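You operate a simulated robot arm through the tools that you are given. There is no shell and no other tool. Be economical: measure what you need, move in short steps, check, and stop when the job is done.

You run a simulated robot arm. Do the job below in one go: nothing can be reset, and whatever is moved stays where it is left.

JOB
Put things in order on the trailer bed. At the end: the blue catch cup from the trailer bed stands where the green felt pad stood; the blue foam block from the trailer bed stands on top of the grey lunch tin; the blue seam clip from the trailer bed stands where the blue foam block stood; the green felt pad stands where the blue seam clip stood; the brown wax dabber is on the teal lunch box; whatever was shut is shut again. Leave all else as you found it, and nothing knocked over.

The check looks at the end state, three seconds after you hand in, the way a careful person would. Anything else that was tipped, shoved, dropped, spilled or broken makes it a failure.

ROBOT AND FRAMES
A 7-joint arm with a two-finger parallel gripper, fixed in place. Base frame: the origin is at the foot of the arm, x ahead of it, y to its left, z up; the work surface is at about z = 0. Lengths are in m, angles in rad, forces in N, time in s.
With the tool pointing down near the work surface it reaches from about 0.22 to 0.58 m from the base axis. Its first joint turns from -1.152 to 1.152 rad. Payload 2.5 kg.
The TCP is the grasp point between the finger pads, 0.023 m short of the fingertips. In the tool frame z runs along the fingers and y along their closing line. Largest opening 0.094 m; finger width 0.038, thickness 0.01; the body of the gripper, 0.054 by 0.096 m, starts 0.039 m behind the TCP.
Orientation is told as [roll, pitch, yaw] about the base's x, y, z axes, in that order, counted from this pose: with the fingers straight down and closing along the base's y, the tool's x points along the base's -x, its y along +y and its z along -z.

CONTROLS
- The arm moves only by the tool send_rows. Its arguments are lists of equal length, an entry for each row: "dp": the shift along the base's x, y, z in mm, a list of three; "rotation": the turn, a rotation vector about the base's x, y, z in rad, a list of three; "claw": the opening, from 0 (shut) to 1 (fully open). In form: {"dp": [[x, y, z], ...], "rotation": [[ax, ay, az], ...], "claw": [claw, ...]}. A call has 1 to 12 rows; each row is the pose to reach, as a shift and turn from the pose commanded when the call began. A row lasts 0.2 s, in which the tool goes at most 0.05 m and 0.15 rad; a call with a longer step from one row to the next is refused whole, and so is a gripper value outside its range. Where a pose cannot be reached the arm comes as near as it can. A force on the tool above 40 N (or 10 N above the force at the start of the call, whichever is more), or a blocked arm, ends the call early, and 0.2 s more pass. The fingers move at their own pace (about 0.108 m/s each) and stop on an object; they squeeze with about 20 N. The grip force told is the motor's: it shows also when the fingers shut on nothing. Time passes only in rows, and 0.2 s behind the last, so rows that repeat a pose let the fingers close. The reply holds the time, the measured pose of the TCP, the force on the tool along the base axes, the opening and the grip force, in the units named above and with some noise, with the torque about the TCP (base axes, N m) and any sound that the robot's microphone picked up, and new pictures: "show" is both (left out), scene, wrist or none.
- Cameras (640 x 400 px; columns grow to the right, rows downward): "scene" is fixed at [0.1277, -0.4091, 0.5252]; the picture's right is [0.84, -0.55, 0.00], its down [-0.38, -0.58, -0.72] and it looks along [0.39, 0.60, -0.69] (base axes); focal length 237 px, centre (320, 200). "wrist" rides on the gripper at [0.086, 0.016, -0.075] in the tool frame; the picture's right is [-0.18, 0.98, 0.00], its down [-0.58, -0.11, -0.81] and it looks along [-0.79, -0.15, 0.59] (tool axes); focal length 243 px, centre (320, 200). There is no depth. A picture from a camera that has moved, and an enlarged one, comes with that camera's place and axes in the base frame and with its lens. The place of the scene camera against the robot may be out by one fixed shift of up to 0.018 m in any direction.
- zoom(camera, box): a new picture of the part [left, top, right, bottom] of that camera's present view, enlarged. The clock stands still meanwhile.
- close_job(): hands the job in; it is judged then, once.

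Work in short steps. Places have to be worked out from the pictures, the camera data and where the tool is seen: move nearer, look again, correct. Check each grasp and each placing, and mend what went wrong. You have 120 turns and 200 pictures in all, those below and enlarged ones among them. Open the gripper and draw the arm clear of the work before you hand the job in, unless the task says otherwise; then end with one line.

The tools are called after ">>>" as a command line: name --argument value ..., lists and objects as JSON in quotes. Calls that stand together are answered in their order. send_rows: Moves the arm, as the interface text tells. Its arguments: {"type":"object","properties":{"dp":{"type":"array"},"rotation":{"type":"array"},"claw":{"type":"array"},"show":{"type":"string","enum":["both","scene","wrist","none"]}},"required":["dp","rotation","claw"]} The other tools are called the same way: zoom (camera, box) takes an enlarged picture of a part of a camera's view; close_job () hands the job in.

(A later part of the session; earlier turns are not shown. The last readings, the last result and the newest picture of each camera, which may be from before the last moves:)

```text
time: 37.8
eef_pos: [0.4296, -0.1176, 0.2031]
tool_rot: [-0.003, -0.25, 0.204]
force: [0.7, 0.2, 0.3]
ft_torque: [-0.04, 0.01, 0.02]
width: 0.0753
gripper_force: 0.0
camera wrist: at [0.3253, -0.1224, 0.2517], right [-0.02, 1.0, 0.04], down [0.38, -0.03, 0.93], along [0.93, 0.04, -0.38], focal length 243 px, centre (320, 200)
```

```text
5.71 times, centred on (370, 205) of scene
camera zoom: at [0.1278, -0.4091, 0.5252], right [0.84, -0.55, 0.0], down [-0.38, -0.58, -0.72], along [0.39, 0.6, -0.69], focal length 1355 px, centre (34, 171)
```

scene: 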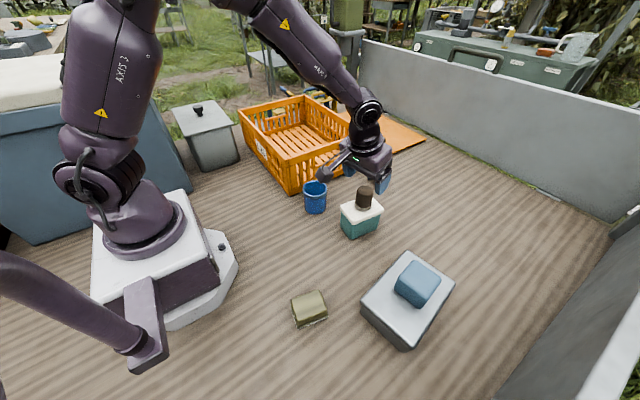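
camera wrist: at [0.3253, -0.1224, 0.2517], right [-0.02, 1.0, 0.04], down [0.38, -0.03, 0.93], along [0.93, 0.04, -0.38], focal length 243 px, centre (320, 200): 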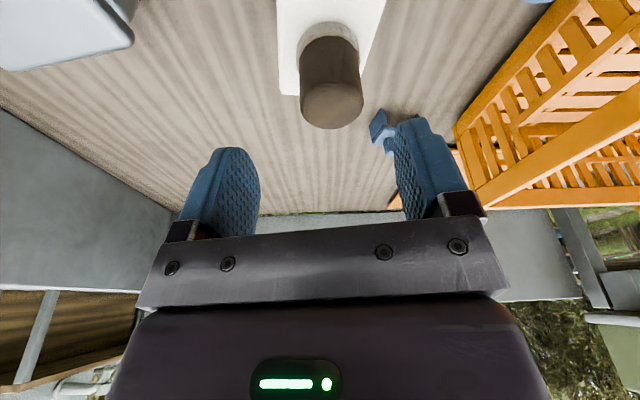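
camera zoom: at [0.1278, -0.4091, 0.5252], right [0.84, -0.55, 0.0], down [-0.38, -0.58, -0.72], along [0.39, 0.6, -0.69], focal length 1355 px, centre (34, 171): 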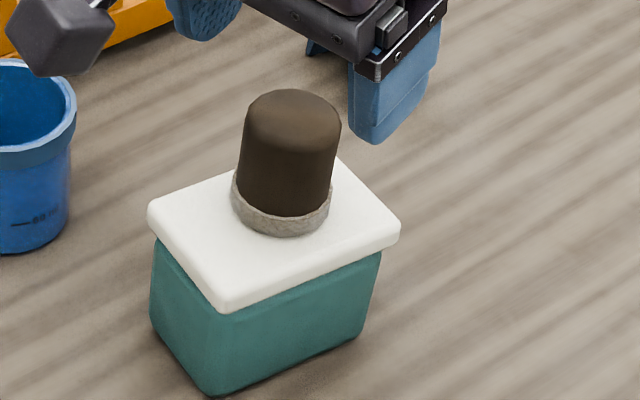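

Dabber stands well on the lid. Now move toward the clip at ≈(0.633,0.01) to look closely.

>>> send_rows --dp '[[5, 25, 5], [25, 55, 5], [55, 80, 5], [85, 100, 0], [115, 112, -10], [135, 118, -30], [145, 118, -45]]' --rotation '[[0, 0, -0.05], [0, 0, -0.1], [0, 0, -0.15], [0, 0, -0.2], [0, 0, -0.2], [0, 0, -0.2], [0, 0, -0.2]]' --claw '[0.8, 0.8, 1, 1, 1, 1, 1]'

>>> zoom --camera "wrist" --box '[240, 0, 420, 140]'

>>> zoom --camera "scene" --box '[350, 155, 410, 200]'

```text
time: 39.4
eef_pos: [0.572, 0.0016, 0.1574]
tool_rot: [-0.005, -0.254, 0.003]
force: [0.4, 0.6, -0.4]
ft_torque: [-0.01, -0.02, -0.04]
width: 0.0939
gripper_force: 0.2
camera wrist: at [0.4708, 0.0164, 0.207], right [0.18, 0.98, 0.04], down [0.36, -0.11, 0.93], along [0.92, -0.15, -0.37], focal length 243 px, centre (320, 200)
```

scene: 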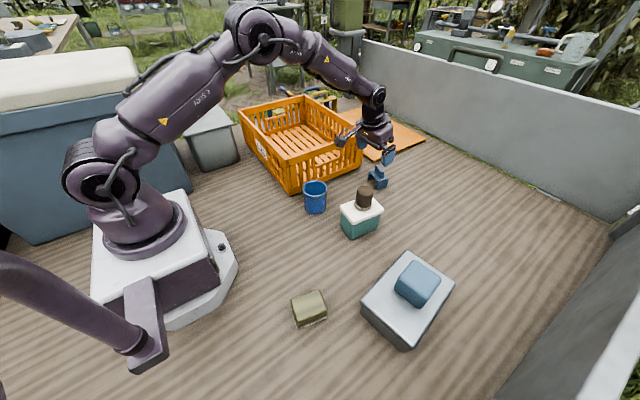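
wrist: 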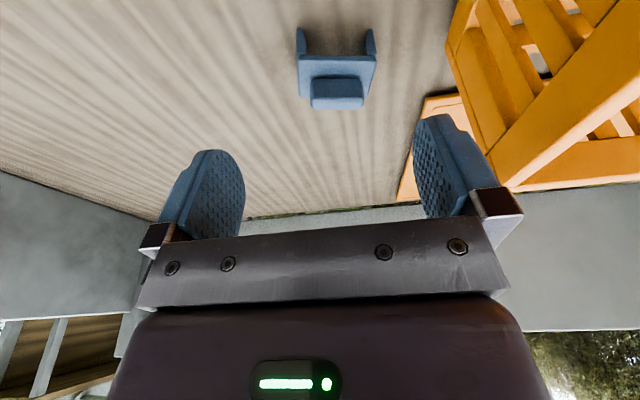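

```text
2.86 times, centred on (330, 70) of wrist
camera zoom: at [0.4708, 0.0164, 0.207], right [0.18, 0.98, 0.04], down [0.36, -0.11, 0.93], along [0.92, -0.15, -0.37], focal length 693 px, centre (291, 571)
```

zoom: 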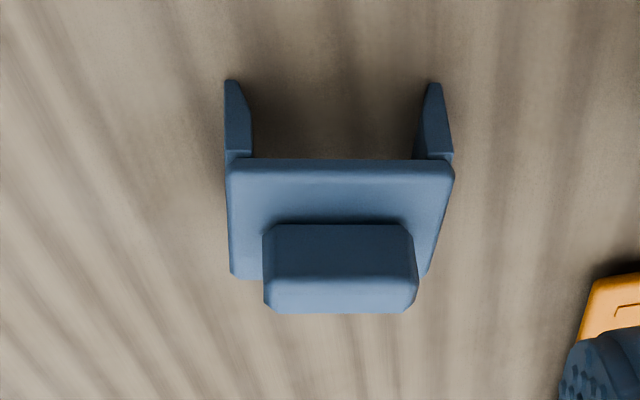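

```text
8.89 times, centred on (380, 178) of scene
camera zoom: at [0.1277, -0.4091, 0.5252], right [0.84, -0.55, 0.0], down [-0.38, -0.58, -0.72], along [0.39, 0.6, -0.69], focal length 2108 px, centre (-213, 400)
```

zoom: 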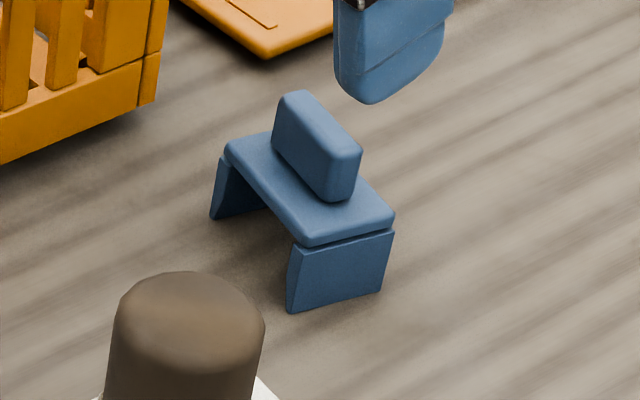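

The clip is a small bridge: deck ≈(0.630,0.010), ~0.062 along y, yaw ≈−0.22, legs at both ends. I align over it with slightly more tilt.

>>> send_rows --dp '[[10, 2, 0], [25, 5, 0]]' --rotation '[[0, 0, -0.11], [0, 0, -0.22]]' --claw '[1, 1]' --show "none"

>>> send_rows --dp '[[15, 1, -15], [30, 2, -35], [32, 3, -55]]' --rotation '[[-0.011, -0.049, 0], [-0.011, -0.049, 0], [-0.011, -0.049, 0]]' --claw '[1, 1, 1]'

>>> zoom --camera "wrist" --box '[200, 0, 440, 150]'

```text
time: 40.0
eef_pos: [0.5972, 0.0042, 0.1572]
tool_rot: [-0.004, -0.25, -0.218]
force: [0.9, 0.1, 0.5]
ft_torque: [-0.01, 0.01, -0.01]
width: 0.0938
gripper_force: 0.0
```

```text
time: 40.8
eef_pos: [0.6299, 0.009, 0.1034]
tool_rot: [-0.004, -0.304, -0.215]
force: [-0.3, 0.9, 0.1]
ft_torque: [0.02, 0.01, 0.0]
width: 0.0938
gripper_force: 0.1
camera wrist: at [0.5316, 0.0467, 0.148], right [0.38, 0.92, 0.05], down [0.28, -0.17, 0.94], along [0.88, -0.35, -0.33], focal length 243 px, centre (320, 200)
```

scene: 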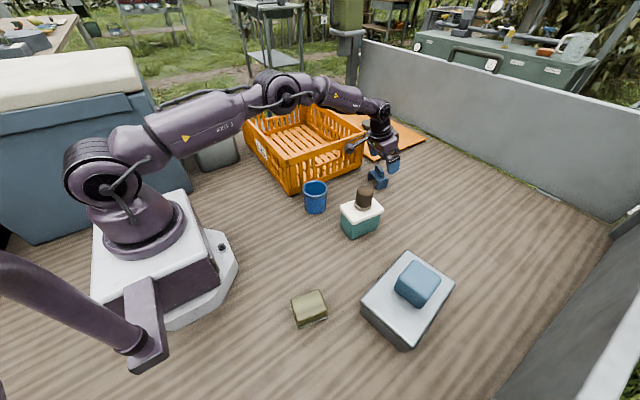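
wrist: 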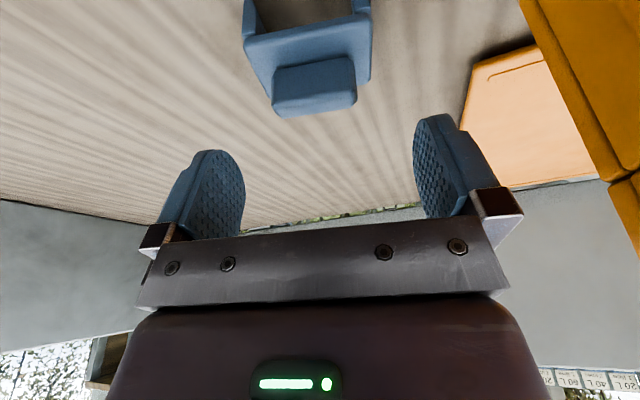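

```text
2.67 times, centred on (320, 75) of wrist
camera zoom: at [0.5316, 0.0467, 0.148], right [0.38, 0.92, 0.05], down [0.28, -0.17, 0.94], along [0.88, -0.35, -0.33], focal length 647 px, centre (320, 533)
```

zoom: 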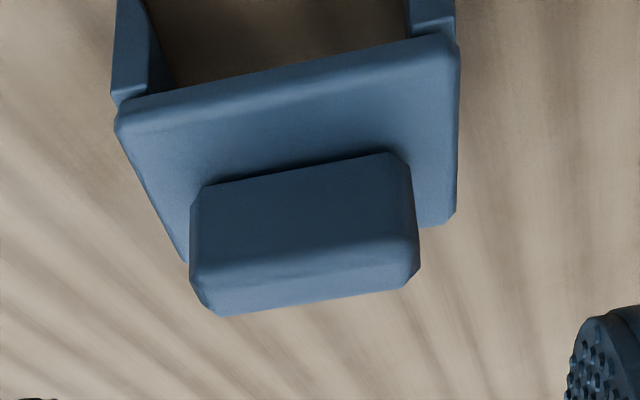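

Yaw fits (clip −0.22) and centre ≈(0.630,0.008). Lower to z≈0.027, close and squeeze.

>>> send_rows --dp '[[0, -1, -25], [0, -1, -50], [0, -1, -68], [0, -1, -76], [0, -1, -76], [0, -1, -76], [0, -1, -76], [0, -1, -76]]' --rotation '[[0, 0, 0], [0, 0, 0], [0, 0, 0], [0, 0, 0], [0, 0, 0], [0, 0, 0], [0, 0, 0], [0, 0, 0]]' --claw '[1, 1, 1, 1, 0, 0, 0, 0]'

>>> zoom --camera "scene" --box '[340, 140, 420, 200]'

```text
time: 42.6
eef_pos: [0.631, 0.0088, 0.0291]
tool_rot: [-0.003, -0.305, -0.217]
force: [1.5, 1.0, 3.6]
ft_torque: [0.09, -0.05, -0.02]
width: 0.0635
gripper_force: 19.7
camera wrist: at [0.5323, 0.046, 0.0729], right [0.38, 0.92, 0.05], down [0.28, -0.17, 0.94], along [0.88, -0.35, -0.33], focal length 243 px, centre (320, 200)
```

scene: 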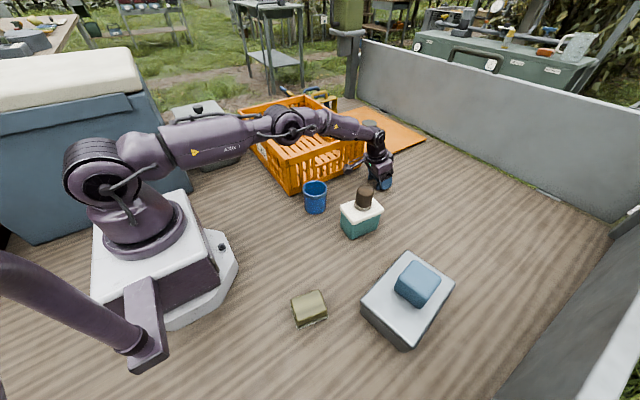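
wrist: 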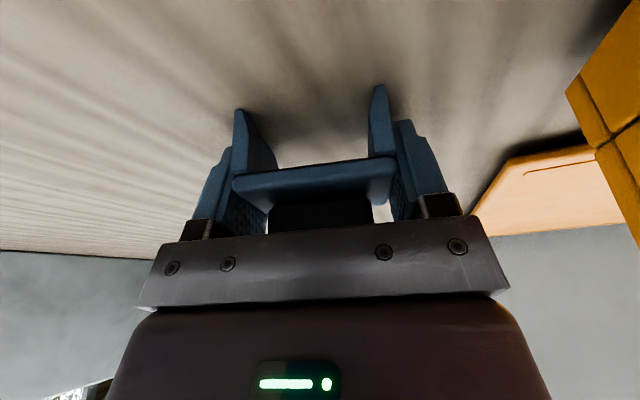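

```text
6.67 times, centred on (380, 170) of scene
camera zoom: at [0.1277, -0.4091, 0.5252], right [0.84, -0.55, 0.0], down [-0.38, -0.58, -0.72], along [0.39, 0.6, -0.69], focal length 1581 px, centre (-80, 400)
```

zoom: 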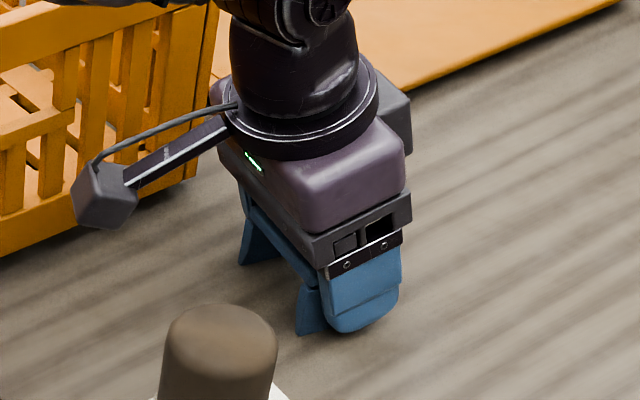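

Clip gripped at 63.5 mm. Slow lift.

>>> send_rows --dp '[[0, 0, 4], [0, 0, 10], [0, 0, 18], [0, 0, 28], [0, 0, 40], [0, 0, 54], [0, 0, 68], [0, 0, 82], [0, 0, 98], [0, 0, 114], [0, 0, 130], [-10, 0, 146]]' --rotation '[[0, 0, 0], [0, 0, 0], [0, 0, 0], [0, 0, 0], [0, 0, 0], [0, 0, 0], [0, 0, 0], [0, 0, 0], [0, 0, 0], [0, 0, 0], [0, 0, 0], [0, 0, 0]]' --claw '[0, 0, 0, 0, 0, 0, 0, 0, 0, 0, 0, 0]'

```text
time: 45.2
eef_pos: [0.6206, 0.0076, 0.1738]
tool_rot: [-0.003, -0.305, -0.215]
force: [-0.6, 0.1, -0.4]
ft_torque: [-0.01, 0.01, -0.02]
width: 0.0635
gripper_force: 19.8
camera wrist: at [0.5227, 0.046, 0.2189], right [0.38, 0.92, 0.05], down [0.28, -0.17, 0.94], along [0.88, -0.35, -0.33], focal length 243 px, centre (320, 200)
```

scene: 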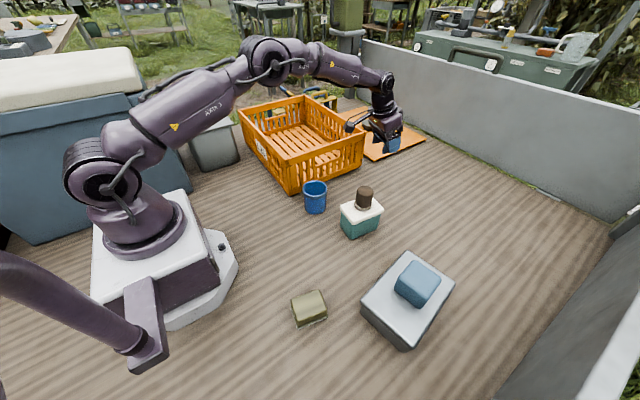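
wrist: 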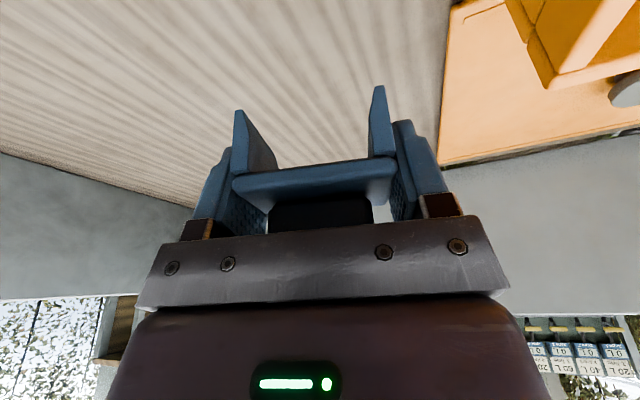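

Clip lifted securely. Carry it inward along y≈0 (over nothing tall), then turn toward the block spot.

>>> send_rows --dp '[[-8, 0, 2], [-24, 0, 6], [-48, -3, 10], [-76, -6, 14], [-106, -8, 18], [-136, -8, 20], [-166, -8, 20], [-196, -4, 20], [-226, 2, 20], [-256, 8, 20], [-284, 14, 20], [-300, 20, 20]]' --rotation '[[0, 0, 0], [0, 0, 0.04], [0, 0, 0.08], [0, 0, 0.13], [0, 0, 0.18], [0, 0, 0.23], [0, 0, 0.28], [0, 0, 0.33], [0, 0, 0.38], [0, 0, 0.43], [0, 0, 0.48], [0, 0, 0.5]]' --claw '[0, 0, 0, 0, 0, 0, 0, 0, 0, 0, 0, 0]' --show "none"

>>> send_rows --dp '[[-5, 8, 0], [-15, 25, 0], [-28, 48, 0], [-40, 74, 0], [-48, 100, 0], [-52, 126, 0], [-53, 146, 0], [-53, 160, 0], [-53, 162, -10], [-53, 162, -30], [-53, 162, -50], [-53, 162, -70]]' --rotation '[[0, 0, 0], [0, 0, 0], [0, 0, 0], [0, 0, 0], [0, 0, 0], [0, 0, 0], [0, 0, 0], [0, 0, 0], [0, 0, 0], [0, 0, 0], [0, 0, 0], [0, 0, 0]]' --claw '[0, 0, 0, 0, 0, 0, 0, 0, 0, 0, 0, 0]'

```text
time: 47.8
eef_pos: [0.3198, 0.027, 0.1922]
tool_rot: [-0.003, -0.304, 0.283]
force: [-0.2, -0.7, -0.2]
ft_torque: [-0.02, -0.02, 0.01]
width: 0.0637
gripper_force: 20.2
```

```text
time: 50.4
eef_pos: [0.2674, 0.1899, 0.1235]
tool_rot: [-0.003, -0.304, 0.282]
force: [0.3, 0.0, -0.4]
ft_torque: [-0.02, 0.0, -0.01]
width: 0.0637
gripper_force: 20.0
camera wrist: at [0.1629, 0.1763, 0.1682], right [-0.11, 0.99, 0.05], down [0.33, -0.01, 0.94], along [0.94, 0.12, -0.33], focal length 243 px, centre (320, 200)
```

scene: 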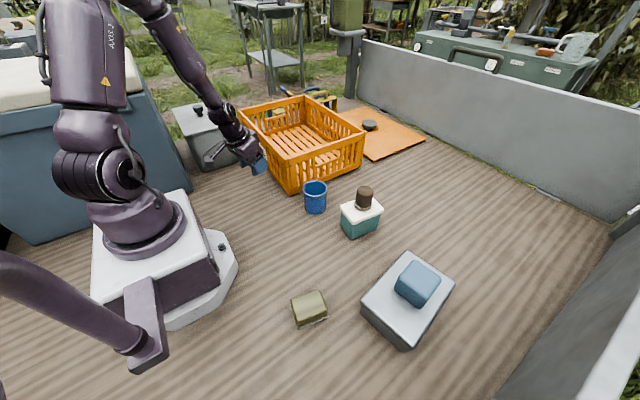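
wrist: 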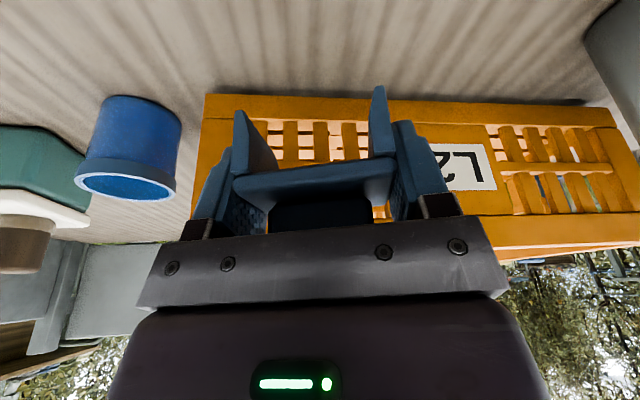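

Over the old block spot. Lower to just above the floor and then to contact.

>>> send_rows --dp '[[0, 0, -15], [0, 0, -32], [0, 0, -50], [0, 0, -66], [0, 0, -78], [0, 0, -86], [0, 0, -90], [0, 0, -92]]' --rotation '[[0, 0, 0], [0, 0, 0], [0, 0, 0], [0, 0, 0], [0, 0, 0], [0, 0, 0], [0, 0, 0], [0, 0, 0]]' --claw '[0, 0, 0, 0, 0, 0, 0, 0]'

>>> zoom --camera "scene" --box '[210, 125, 310, 205]'

```text
time: 52.2
eef_pos: [0.2681, 0.1895, 0.0316]
tool_rot: [-0.003, -0.302, 0.284]
force: [-0.2, 0.6, -0.5]
ft_torque: [0.02, 0.0, -0.01]
width: 0.0634
gripper_force: 19.9
camera wrist: at [0.163, 0.1756, 0.0764], right [-0.11, 0.99, 0.05], down [0.33, -0.01, 0.94], along [0.94, 0.12, -0.33], focal length 243 px, centre (320, 200)
```

scene: 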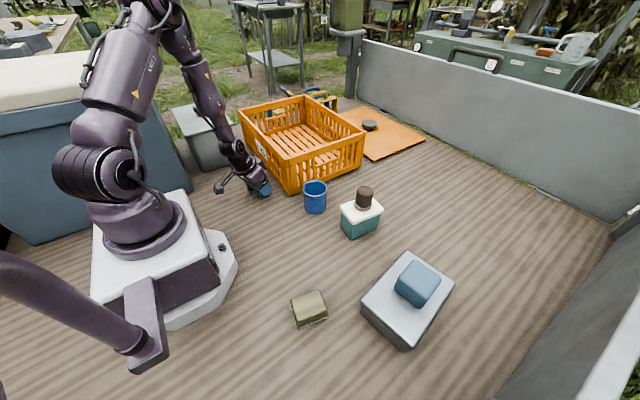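
wrist: 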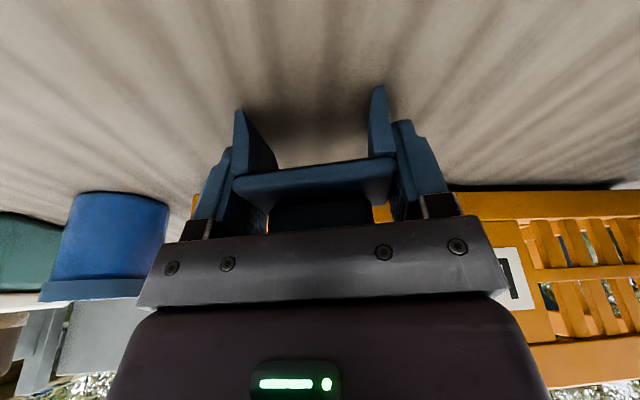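

```text
5.00 times, centred on (260, 165) of scene
camera zoom: at [0.1277, -0.4091, 0.5252], right [0.84, -0.55, 0.0], down [-0.38, -0.58, -0.72], along [0.39, 0.6, -0.69], focal length 1186 px, centre (620, 375)
```

zoom: 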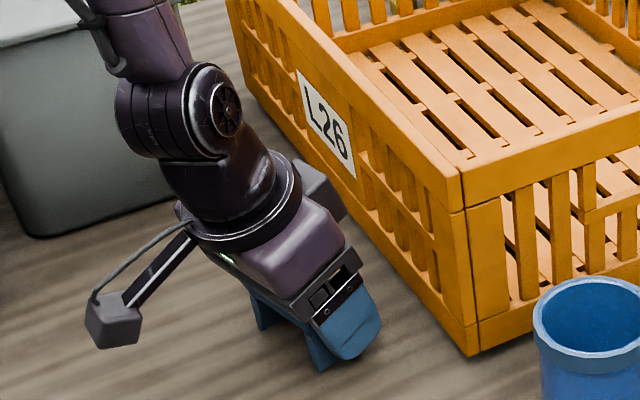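

Not yet touching (force ≈0). Lower 2 mm more, then see.

>>> send_rows --dp '[[0, 0, -1.5], [0, 0, -3]]' --rotation '[[0, 0, 0], [0, 0, 0]]' --claw '[0, 0]' --show "none"

```text
time: 52.8
eef_pos: [0.2687, 0.1901, 0.0284]
tool_rot: [-0.004, -0.304, 0.282]
force: [0.5, -0.6, -0.1]
ft_torque: [0.03, -0.02, 0.03]
width: 0.0637
gripper_force: 20.1
```

>>> send_rows --dp '[[0, 0, -1], [0, 0, -1.5]]' --rotation '[[0, 0, 0], [0, 0, 0]]' --claw '[0, 0]' --show "none"

```text
time: 53.4
eef_pos: [0.2691, 0.1884, 0.0284]
tool_rot: [-0.003, -0.303, 0.282]
force: [-7.2, -6.7, 31.8]
ft_torque: [0.29, 0.43, 0.14]
width: 0.0637
gripper_force: 19.8
```

Firm contact; release and retreat along the tool axis.

>>> send_rows --dp '[[0, 0, 1], [0, 0, 1], [0, 0, 1], [-5, -1, 17], [-14, -4, 46], [-28, -8, 92]]' --rotation '[[0, 0, 0], [0, 0, 0], [0, 0, 0], [0, 0, 0], [0, 0, 0], [0, 0, 0]]' --claw '[0.9, 0.9, 0.9, 0.9, 0.9, 0.9]'

>>> zoom --camera "scene" --box '[230, 165, 290, 205]'

```text
time: 53.7
eef_pos: [0.2703, 0.183, 0.0291]
tool_rot: [-0.014, -0.301, 0.28]
force: [0.2, -15.7, 15.2]
ft_torque: [0.18, 0.35, 0.28]
width: 0.0782
gripper_force: 0.1
stopped in row 1: the force on the tool passed its limit at 52 N (the readings are from after the stop); the commanded pose is now the measured one
camera wrist: at [0.165, 0.1708, 0.073], right [-0.1, 0.99, 0.04], down [0.33, -0.01, 0.94], along [0.94, 0.11, -0.33], focal length 243 px, centre (320, 200)
```

scene: 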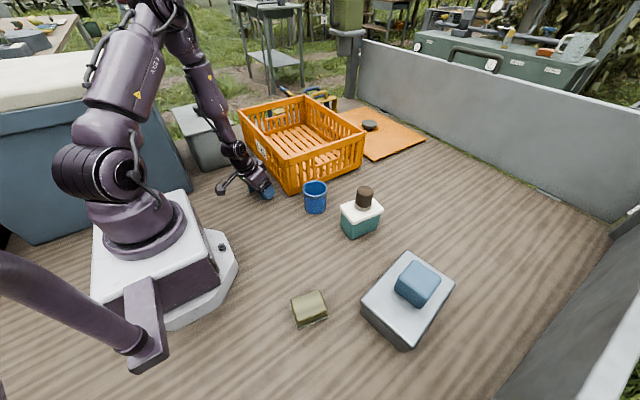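
wrist: 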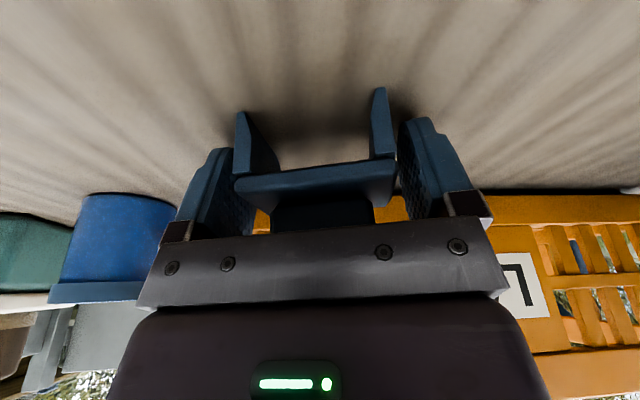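

```text
10.00 times, centred on (260, 185) of scene
camera zoom: at [0.1277, -0.4092, 0.5252], right [0.84, -0.55, 0.0], down [-0.38, -0.58, -0.72], along [0.39, 0.6, -0.69], focal length 2372 px, centre (920, 350)
```

zoom: 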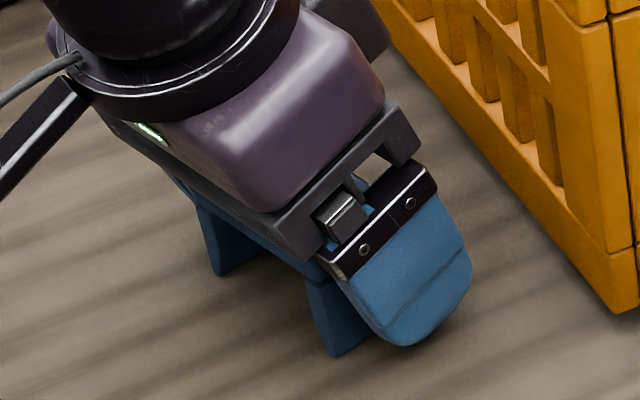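

The tilted fingertips are rubbing the floor. Raise 2 mm first while half open, then open and retreat.

>>> send_rows --dp '[[0, 0, 2], [-1, 0, 4], [-1, 0, 4], [-5, -1, 17], [-14, -4, 46], [-28, -8, 92]]' --rotation '[[0, 0, 0], [0, 0, 0], [0, 0, 0], [0, 0, 0], [0, 0, 0], [0, 0, 0]]' --claw '[0.85, 0.85, 0.9, 0.9, 0.9, 0.9]'

>>> zoom --camera "scene" --box '[230, 165, 290, 205]'

```text
time: 55.1
eef_pos: [0.2435, 0.1757, 0.1189]
tool_rot: [-0.011, -0.302, 0.283]
force: [-0.3, 0.1, -0.5]
ft_torque: [-0.01, 0.01, -0.02]
width: 0.0848
gripper_force: 0.1
camera wrist: at [0.1377, 0.1627, 0.1639], right [-0.1, 0.99, 0.05], down [0.33, -0.01, 0.94], along [0.94, 0.11, -0.33], focal length 243 px, centre (320, 200)
```

scene: 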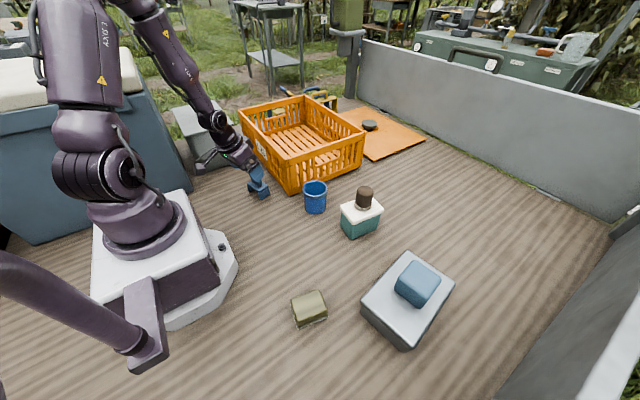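
wrist: 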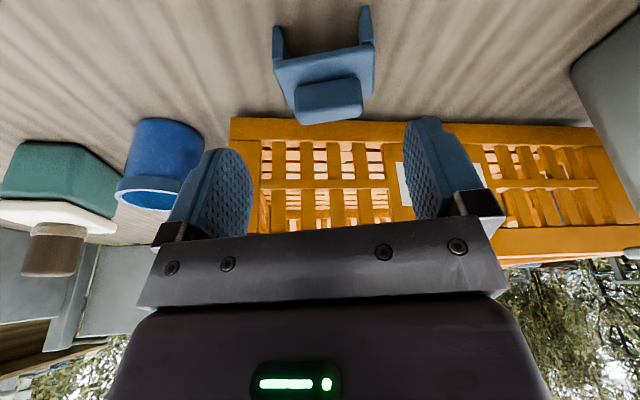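

```text
10.00 times, centred on (260, 185) of scene
camera zoom: at [0.1278, -0.4091, 0.5252], right [0.84, -0.55, 0.0], down [-0.38, -0.58, -0.72], along [0.39, 0.6, -0.69], focal length 2372 px, centre (920, 350)
```

zoom: 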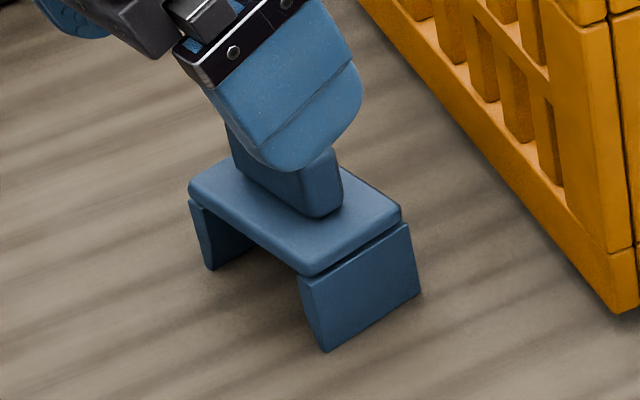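

Clip stands upright at the block's spot (within ~6 mm). Now go over to the green pad, ≈(0.213,-0.228), via an arc at z≈0.2.

>>> send_rows --dp '[[-5, 0, 40], [0, -20, 80], [15, -60, 85], [30, -105, 85], [42, -150, 85], [48, -195, 85], [46, -240, 85], [40, -285, 85], [25, -330, 80], [5, -370, 70], [-20, -400, 55], [-28, -404, 35]]' --rotation '[[0, 0, 0], [0, 0, 0], [0, 0, -0.05], [0, 0, -0.1], [0, 0, -0.15], [0, 0, -0.2], [0, 0, -0.25], [0, 0, -0.3], [0, 0, -0.35], [0, 0, -0.4], [0, 0, -0.45], [0, 0, -0.5]]' --claw '[0.9, 1, 1, 1, 1, 1, 1, 1, 1, 1, 1, 1]'

>>> zoom --camera "wrist" --box '[200, 0, 440, 150]'

>>> zoom --camera "scene" --box '[225, 150, 305, 210]'

```text
time: 57.7
eef_pos: [0.2133, -0.2284, 0.1538]
tool_rot: [-0.01, -0.306, -0.219]
force: [-0.2, -0.3, 0.5]
ft_torque: [0.0, 0.01, 0.0]
width: 0.0939
gripper_force: 0.1
camera wrist: at [0.1158, -0.1884, 0.199], right [0.39, 0.92, 0.04], down [0.29, -0.17, 0.94], along [0.88, -0.35, -0.33], focal length 243 px, centre (320, 200)
```

scene: 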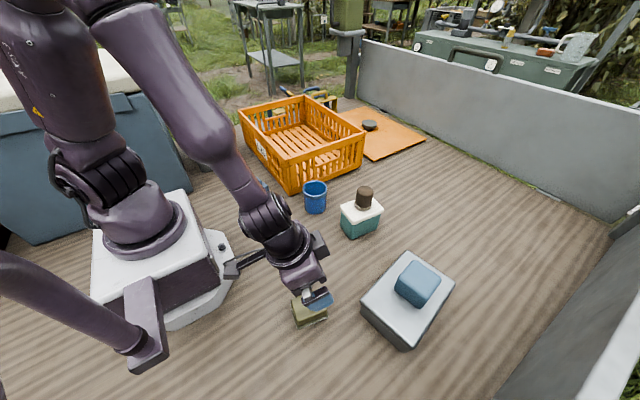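
wrist: 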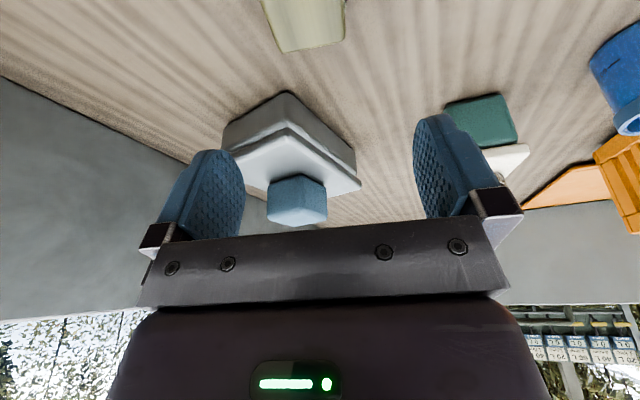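

```text
2.67 times, centred on (320, 75) of wrist
camera zoom: at [0.1158, -0.1884, 0.199], right [0.39, 0.92, 0.04], down [0.29, -0.17, 0.94], along [0.88, -0.35, -0.33], focal length 647 px, centre (320, 533)
```

zoom: 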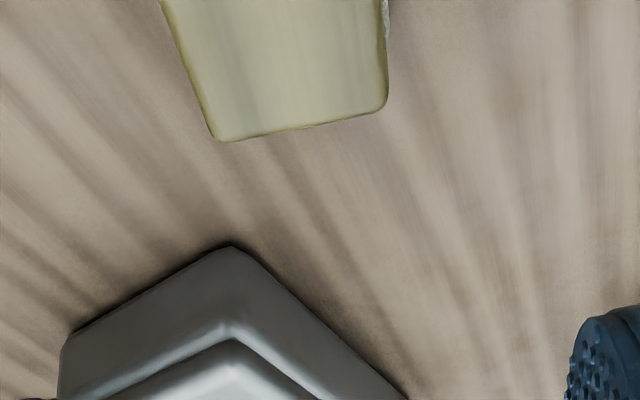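

```text
6.67 times, centred on (265, 180) of scene
camera zoom: at [0.1277, -0.4091, 0.5252], right [0.84, -0.55, 0.0], down [-0.38, -0.58, -0.72], along [0.39, 0.6, -0.69], focal length 1581 px, centre (687, 333)
```

zoom: 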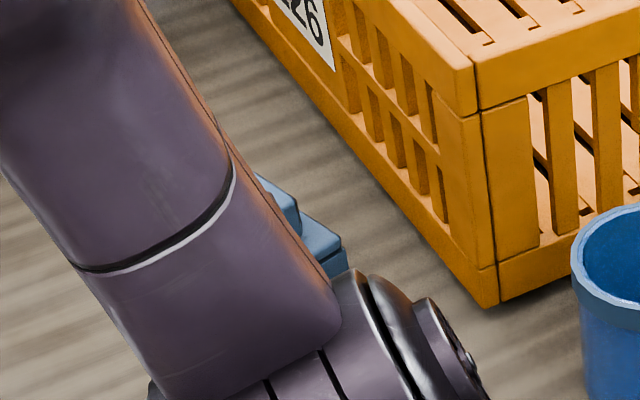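

Pad front edge found: centre ≈(0.211,-0.231), yaw ≈−0.2. Lower partway to check.

>>> send_rows --dp '[[-2, -2, -25], [-2, -2, -50], [-2, -2, -75]]' --rotation '[[0, 0, 0], [0, 0, 0], [0, 0, 0]]' --claw '[1, 1, 1]'

>>> zoom --camera "wrist" --box '[200, 0, 440, 150]'

>>> zoom --camera "scene" --box '[275, 250, 355, 340]'

```text
time: 58.5
eef_pos: [0.2103, -0.2291, 0.08]
tool_rot: [-0.01, -0.302, -0.215]
force: [0.0, 0.3, -0.4]
ft_torque: [-0.01, -0.03, 0.01]
width: 0.094
gripper_force: 0.1
camera wrist: at [0.1129, -0.1897, 0.1244], right [0.39, 0.92, 0.05], down [0.29, -0.17, 0.94], along [0.88, -0.35, -0.33], focal length 243 px, centre (320, 200)
```

scene: 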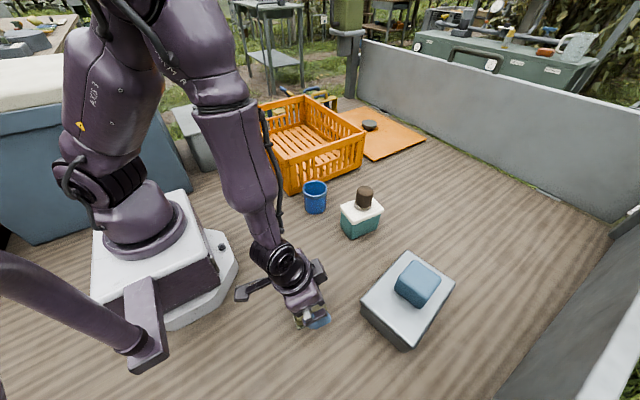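
wrist: 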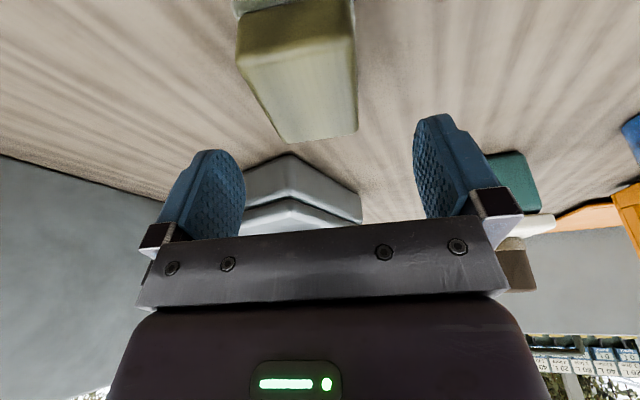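

```text
2.67 times, centred on (320, 75) of wrist
camera zoom: at [0.1129, -0.1897, 0.1244], right [0.39, 0.92, 0.05], down [0.29, -0.17, 0.94], along [0.88, -0.35, -0.33], focal length 647 px, centre (320, 533)
```

zoom: 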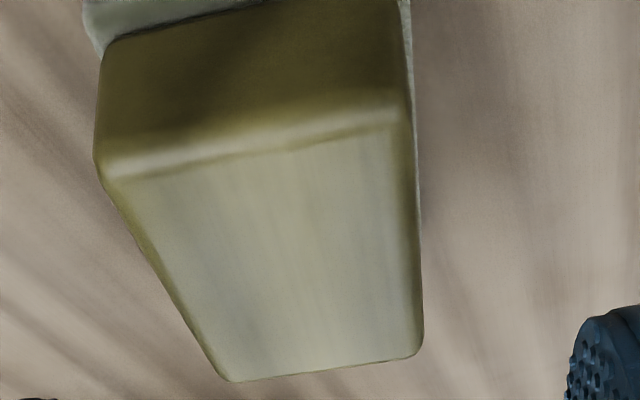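

```text
4.44 times, centred on (315, 295) of scene
camera zoom: at [0.1277, -0.4092, 0.5252], right [0.84, -0.55, 0.0], down [-0.38, -0.58, -0.72], along [0.39, 0.6, -0.69], focal length 1054 px, centre (342, -222)
```

zoom: 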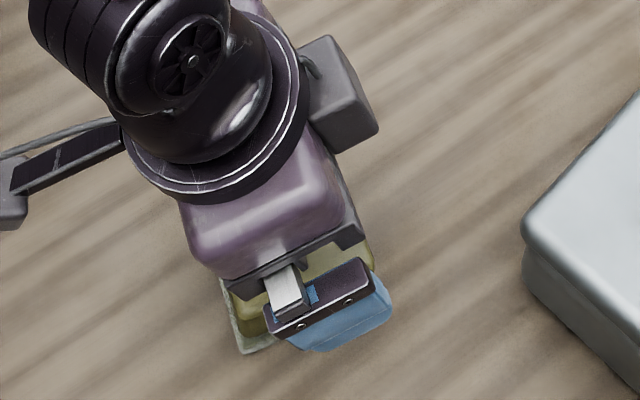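

Pad top ≈0.037, centre ≈(0.206,-0.229). Lower to z≈0.033 and grip.

>>> send_rows --dp '[[-4, 0, -20], [-4, 0, -40], [-4, 0, -47], [-4, 0, -47], [-4, 0, -47], [-4, 0, -47], [-4, 0, -47]]' --rotation '[[0, 0, 0], [0, 0, 0], [0, 0, 0], [0, 0, 0], [0, 0, 0], [0, 0, 0], [0, 0, 0]]' --claw '[1, 1, 1, 0, 0, 0, 0]' --show "wrist"

>>> zoom --camera "scene" --box '[275, 250, 355, 340]'

```text
time: 60.1
eef_pos: [0.2062, -0.2283, 0.0324]
tool_rot: [-0.009, -0.302, -0.218]
force: [-0.3, 1.3, 0.2]
ft_torque: [-0.01, -0.01, 0.05]
width: 0.0531
gripper_force: 19.5
camera wrist: at [0.1092, -0.1892, 0.0774], right [0.39, 0.92, 0.05], down [0.29, -0.17, 0.94], along [0.88, -0.35, -0.33], focal length 243 px, centre (320, 200)
```

wrist: 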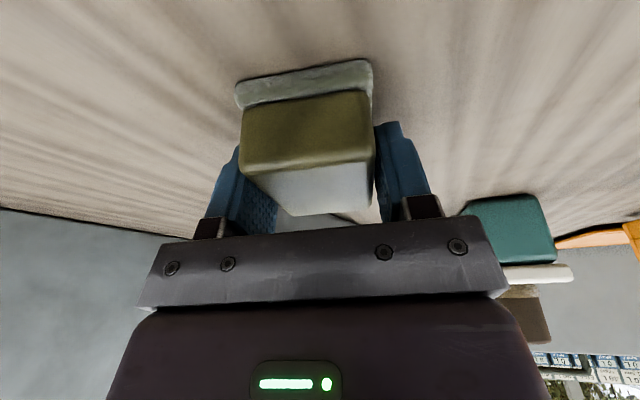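

```text
4.44 times, centred on (315, 295) of scene
camera zoom: at [0.1277, -0.4091, 0.5252], right [0.84, -0.55, 0.0], down [-0.38, -0.58, -0.72], along [0.39, 0.6, -0.69], focal length 1054 px, centre (342, -222)
```

zoom: 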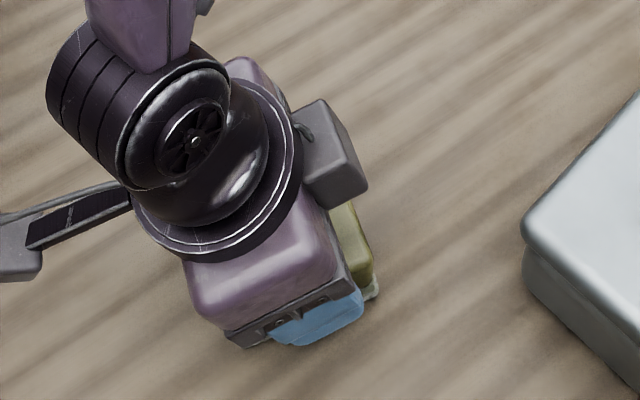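

Width 53 mm suggests the tips caught the wider base flange rather than the body. Reopen, raise 6 mm, regrip on the body.

>>> send_rows --dp '[[0, 0, 0], [0, 0, 3], [0, 0, 6], [0, 0, 6], [0, 0, 6], [0, 0, 6], [0, 0, 6]]' --rotation '[[0, 0, 0], [0, 0, 0], [0, 0, 0], [0, 0, 0], [0, 0, 0], [0, 0, 0], [0, 0, 0]]' --claw '[0.8, 0.8, 0.8, 0, 0, 0, 0]' --show "wrist"

```text
time: 61.7
eef_pos: [0.2076, -0.2276, 0.0382]
tool_rot: [-0.01, -0.3, -0.22]
force: [-0.8, 0.1, -0.1]
ft_torque: [-0.02, -0.02, -0.01]
width: 0.0497
gripper_force: 20.6
camera wrist: at [0.1098, -0.1891, 0.0839], right [0.39, 0.92, 0.05], down [0.29, -0.17, 0.94], along [0.88, -0.35, -0.33], focal length 243 px, centre (320, 200)
```

wrist: 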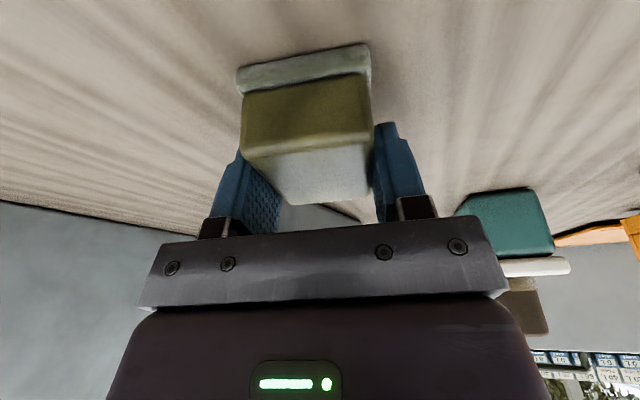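

Now 49.7 mm: on the body. Lift slowly.

>>> send_rows --dp '[[0, 0, 3], [0, 0, 8], [0, 0, 14], [0, 0, 22], [0, 0, 32], [0, 0, 42], [0, 0, 54], [0, 0, 68], [0, 0, 84], [0, 0, 100], [0, 0, 116], [0, 0, 130]]' --rotation '[[0, 0, 0], [0, 0, 0], [0, 0, 0], [0, 0, 0], [0, 0, 0], [0, 0, 0], [0, 0, 0], [0, 0, 0], [0, 0, 0], [0, 0, 0], [0, 0, 0], [0, 0, 0]]' --claw '[0, 0, 0, 0, 0, 0, 0, 0, 0, 0, 0, 0]'

```text
time: 64.3
eef_pos: [0.2064, -0.2289, 0.1688]
tool_rot: [-0.009, -0.301, -0.217]
force: [0.3, -1.0, 0.2]
ft_torque: [0.0, 0.02, 0.01]
width: 0.0497
gripper_force: 20.7
camera wrist: at [0.108, -0.1897, 0.2136], right [0.39, 0.92, 0.05], down [0.29, -0.17, 0.94], along [0.88, -0.35, -0.33], focal length 243 px, centre (320, 200)
```

scene: 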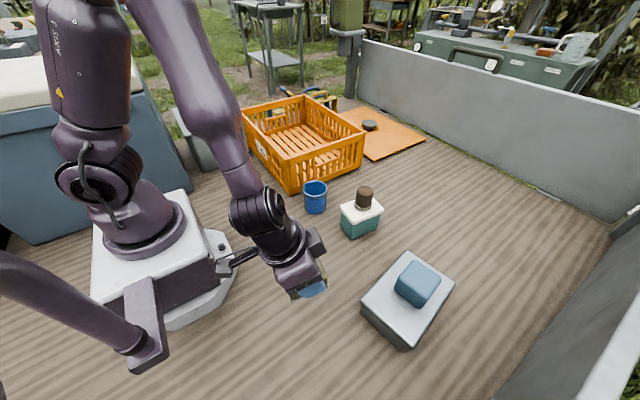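
wrist: 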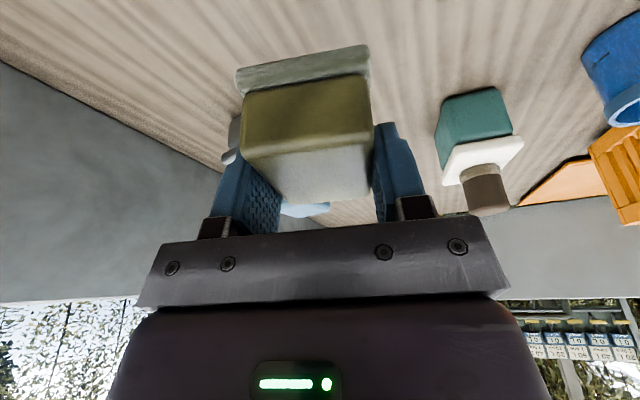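

Pad held. Carry at z≈0.2 around the dabber (via y≈0) to the clip's old spot.

>>> send_rows --dp '[[3, 8, 6], [10, 26, 14], [18, 50, 22], [28, 78, 30], [40, 106, 32], [56, 132, 32], [76, 156, 32], [98, 178, 32], [124, 198, 32], [152, 212, 32], [182, 222, 32], [212, 230, 32]]' --rotation '[[0, 0, 0], [0, 0, 0], [0, 0, 0], [0, 0, 0], [0, 0, 0], [0, 0, 0], [0, 0, 0], [0, 0, 0], [0, 0, 0], [0, 0, 0], [0, 0, 0], [0, 0, 0]]' --claw '[0, 0, 0, 0, 0, 0, 0, 0, 0, 0, 0, 0]' --show "none"

>>> send_rows --dp '[[28, 3, 0], [58, 6, 0], [88, 7, 0], [118, 7, 0], [148, 7, -2], [174, 7, -6], [196, 7, -14], [208, 7, -26], [212, 7, -42], [212, 7, -60], [212, 7, -80], [212, 7, -95]]' --rotation '[[0, 0, 0], [0, 0, 0], [0, 0, 0], [0, 0, 0], [0, 0, 0], [0, 0, 0], [0, 0, 0], [0, 0, 0], [0, 0, 0], [0, 0, 0], [0, 0, 0], [0, 0, 0]]' --claw '[0, 0, 0, 0, 0, 0, 0, 0, 0, 0, 0, 0]'

```text
time: 66.9
eef_pos: [0.4193, 0.0038, 0.2003]
tool_rot: [-0.01, -0.303, -0.219]
force: [1.0, 0.3, -0.1]
ft_torque: [0.0, -0.02, 0.0]
width: 0.0497
gripper_force: 19.8
```

```text
time: 69.5
eef_pos: [0.6327, 0.0089, 0.1059]
tool_rot: [-0.009, -0.302, -0.219]
force: [-0.3, -0.3, -0.7]
ft_torque: [0.0, -0.02, 0.02]
width: 0.0494
gripper_force: 20.4
camera wrist: at [0.5338, 0.047, 0.1499], right [0.39, 0.92, 0.05], down [0.29, -0.17, 0.94], along [0.88, -0.35, -0.33], focal length 243 px, centre (320, 200)
```

scene: 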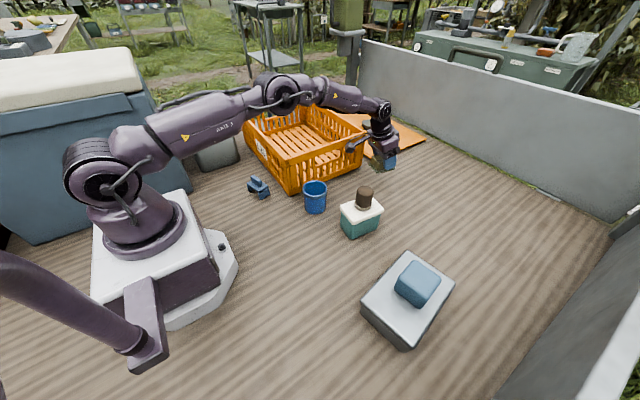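
wrist: 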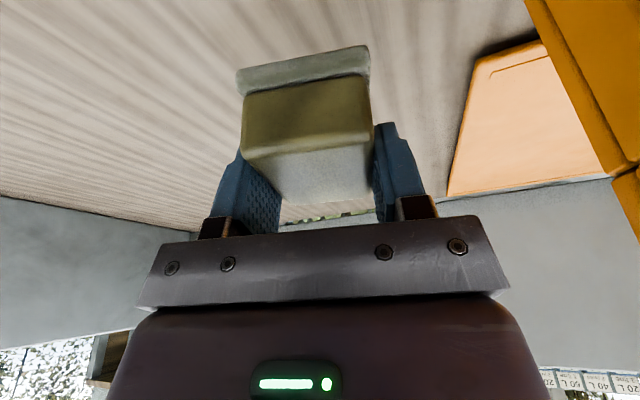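

Over the clip's old spot. Lower to about 2 mm above the floor.

>>> send_rows --dp '[[-1, 0, -15], [-2, 0, -32], [-2, 0, -48], [-2, 0, -58], [-2, 0, -63], [-2, 0, -65]]' --rotation '[[0, 0, 0], [0, 0, 0], [0, 0, 0], [0, 0, 0], [0, 0, 0], [0, 0, 0]]' --claw '[0, 0, 0, 0, 0, 0]' --show "none"

>>> send_rows --dp '[[0, 0, -1], [0, 0, -2]]' --rotation '[[0, 0, 0], [0, 0, 0]]' --claw '[0, 0]' --show "none"

```text
time: 70.9
eef_pos: [0.629, 0.0096, 0.0399]
tool_rot: [-0.01, -0.301, -0.218]
force: [-0.5, 0.1, 0.0]
ft_torque: [0.02, 0.0, 0.01]
width: 0.0499
gripper_force: 20.1
```

```text
time: 71.5
eef_pos: [0.6292, 0.0085, 0.0382]
tool_rot: [-0.009, -0.303, -0.219]
force: [-1.4, 0.3, 0.0]
ft_torque: [0.01, -0.04, -0.04]
width: 0.0496
gripper_force: 19.4
```

One more millimetre, then check the force.

>>> send_rows --dp '[[0, 0, -1]]' --rotation '[[0, 0, 0]]' --claw '[0]' --show "none"

```text
time: 71.9
eef_pos: [0.6296, 0.0106, 0.0386]
tool_rot: [-0.008, -0.305, -0.218]
force: [-2.7, -0.5, 5.8]
ft_torque: [0.13, 0.04, 0.07]
width: 0.0497
gripper_force: 20.0
```

Contact. Release and retreat along the tool axis.

>>> send_rows --dp '[[0, 0, 0], [0, 0, 0], [0, 0, 0], [-4, 1, 14], [-14, 3, 46], [-28, 6, 92], [-40, 6, 125]]' --rotation '[[0, 0, 0], [0, 0, 0], [0, 0, 0], [0, 0, 0], [0, 0, 0], [0, 0, 0], [0, 0, 0]]' --claw '[0.7, 0.8, 0.8, 0.8, 0.8, 0.8, 0.8]'

>>> zoom --camera "scene" --box '[340, 150, 420, 210]'

>>> zoom --camera "scene" --box '[230, 165, 290, 205]'

```text
time: 73.5
eef_pos: [0.5871, 0.0155, 0.1646]
tool_rot: [-0.011, -0.303, -0.218]
force: [0.0, 0.4, 0.7]
ft_torque: [-0.03, -0.01, 0.01]
width: 0.0751
gripper_force: 0.1
camera wrist: at [0.49, 0.0541, 0.2088], right [0.39, 0.92, 0.05], down [0.29, -0.17, 0.94], along [0.88, -0.35, -0.33], focal length 243 px, centre (320, 200)
```

scene: 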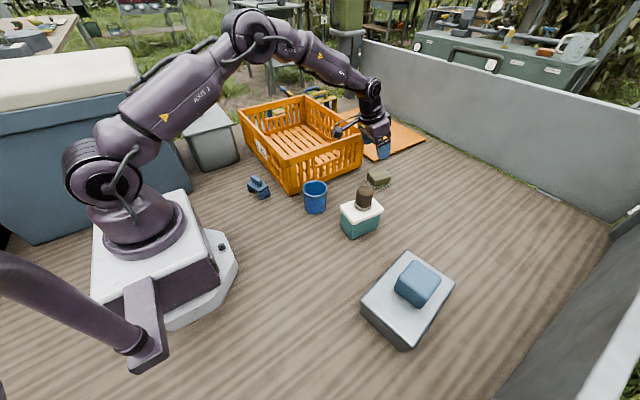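
wrist: 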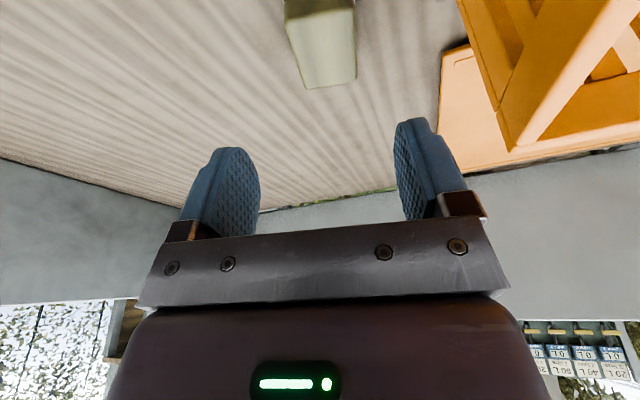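

```text
6.67 times, centred on (380, 180) of scene
camera zoom: at [0.1277, -0.4091, 0.5252], right [0.84, -0.55, 0.0], down [-0.38, -0.58, -0.72], along [0.39, 0.6, -0.69], focal length 1581 px, centre (-80, 333)
```

zoom: 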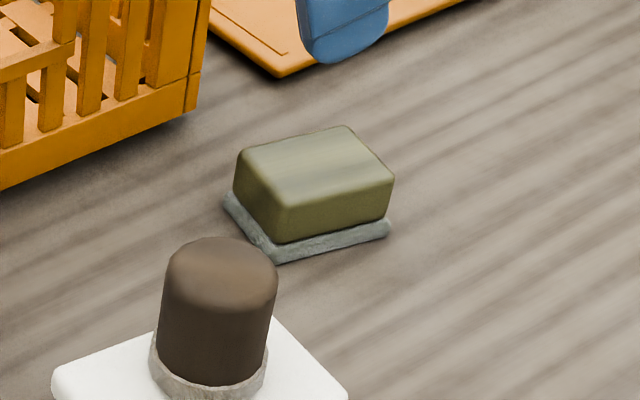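

```text
10.00 times, centred on (260, 185) of scene
camera zoom: at [0.1277, -0.4091, 0.5252], right [0.84, -0.55, 0.0], down [-0.38, -0.58, -0.72], along [0.39, 0.6, -0.69], focal length 2372 px, centre (920, 350)
```

zoom: 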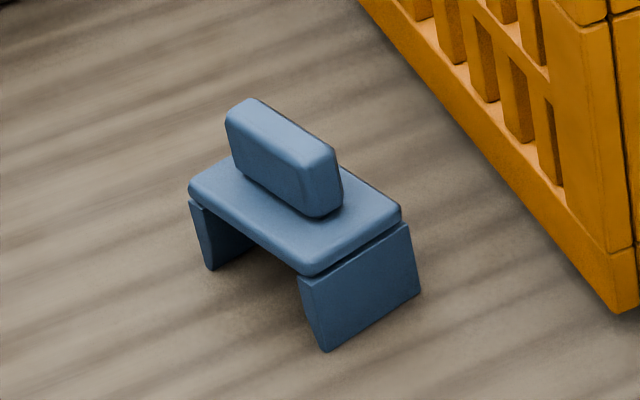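

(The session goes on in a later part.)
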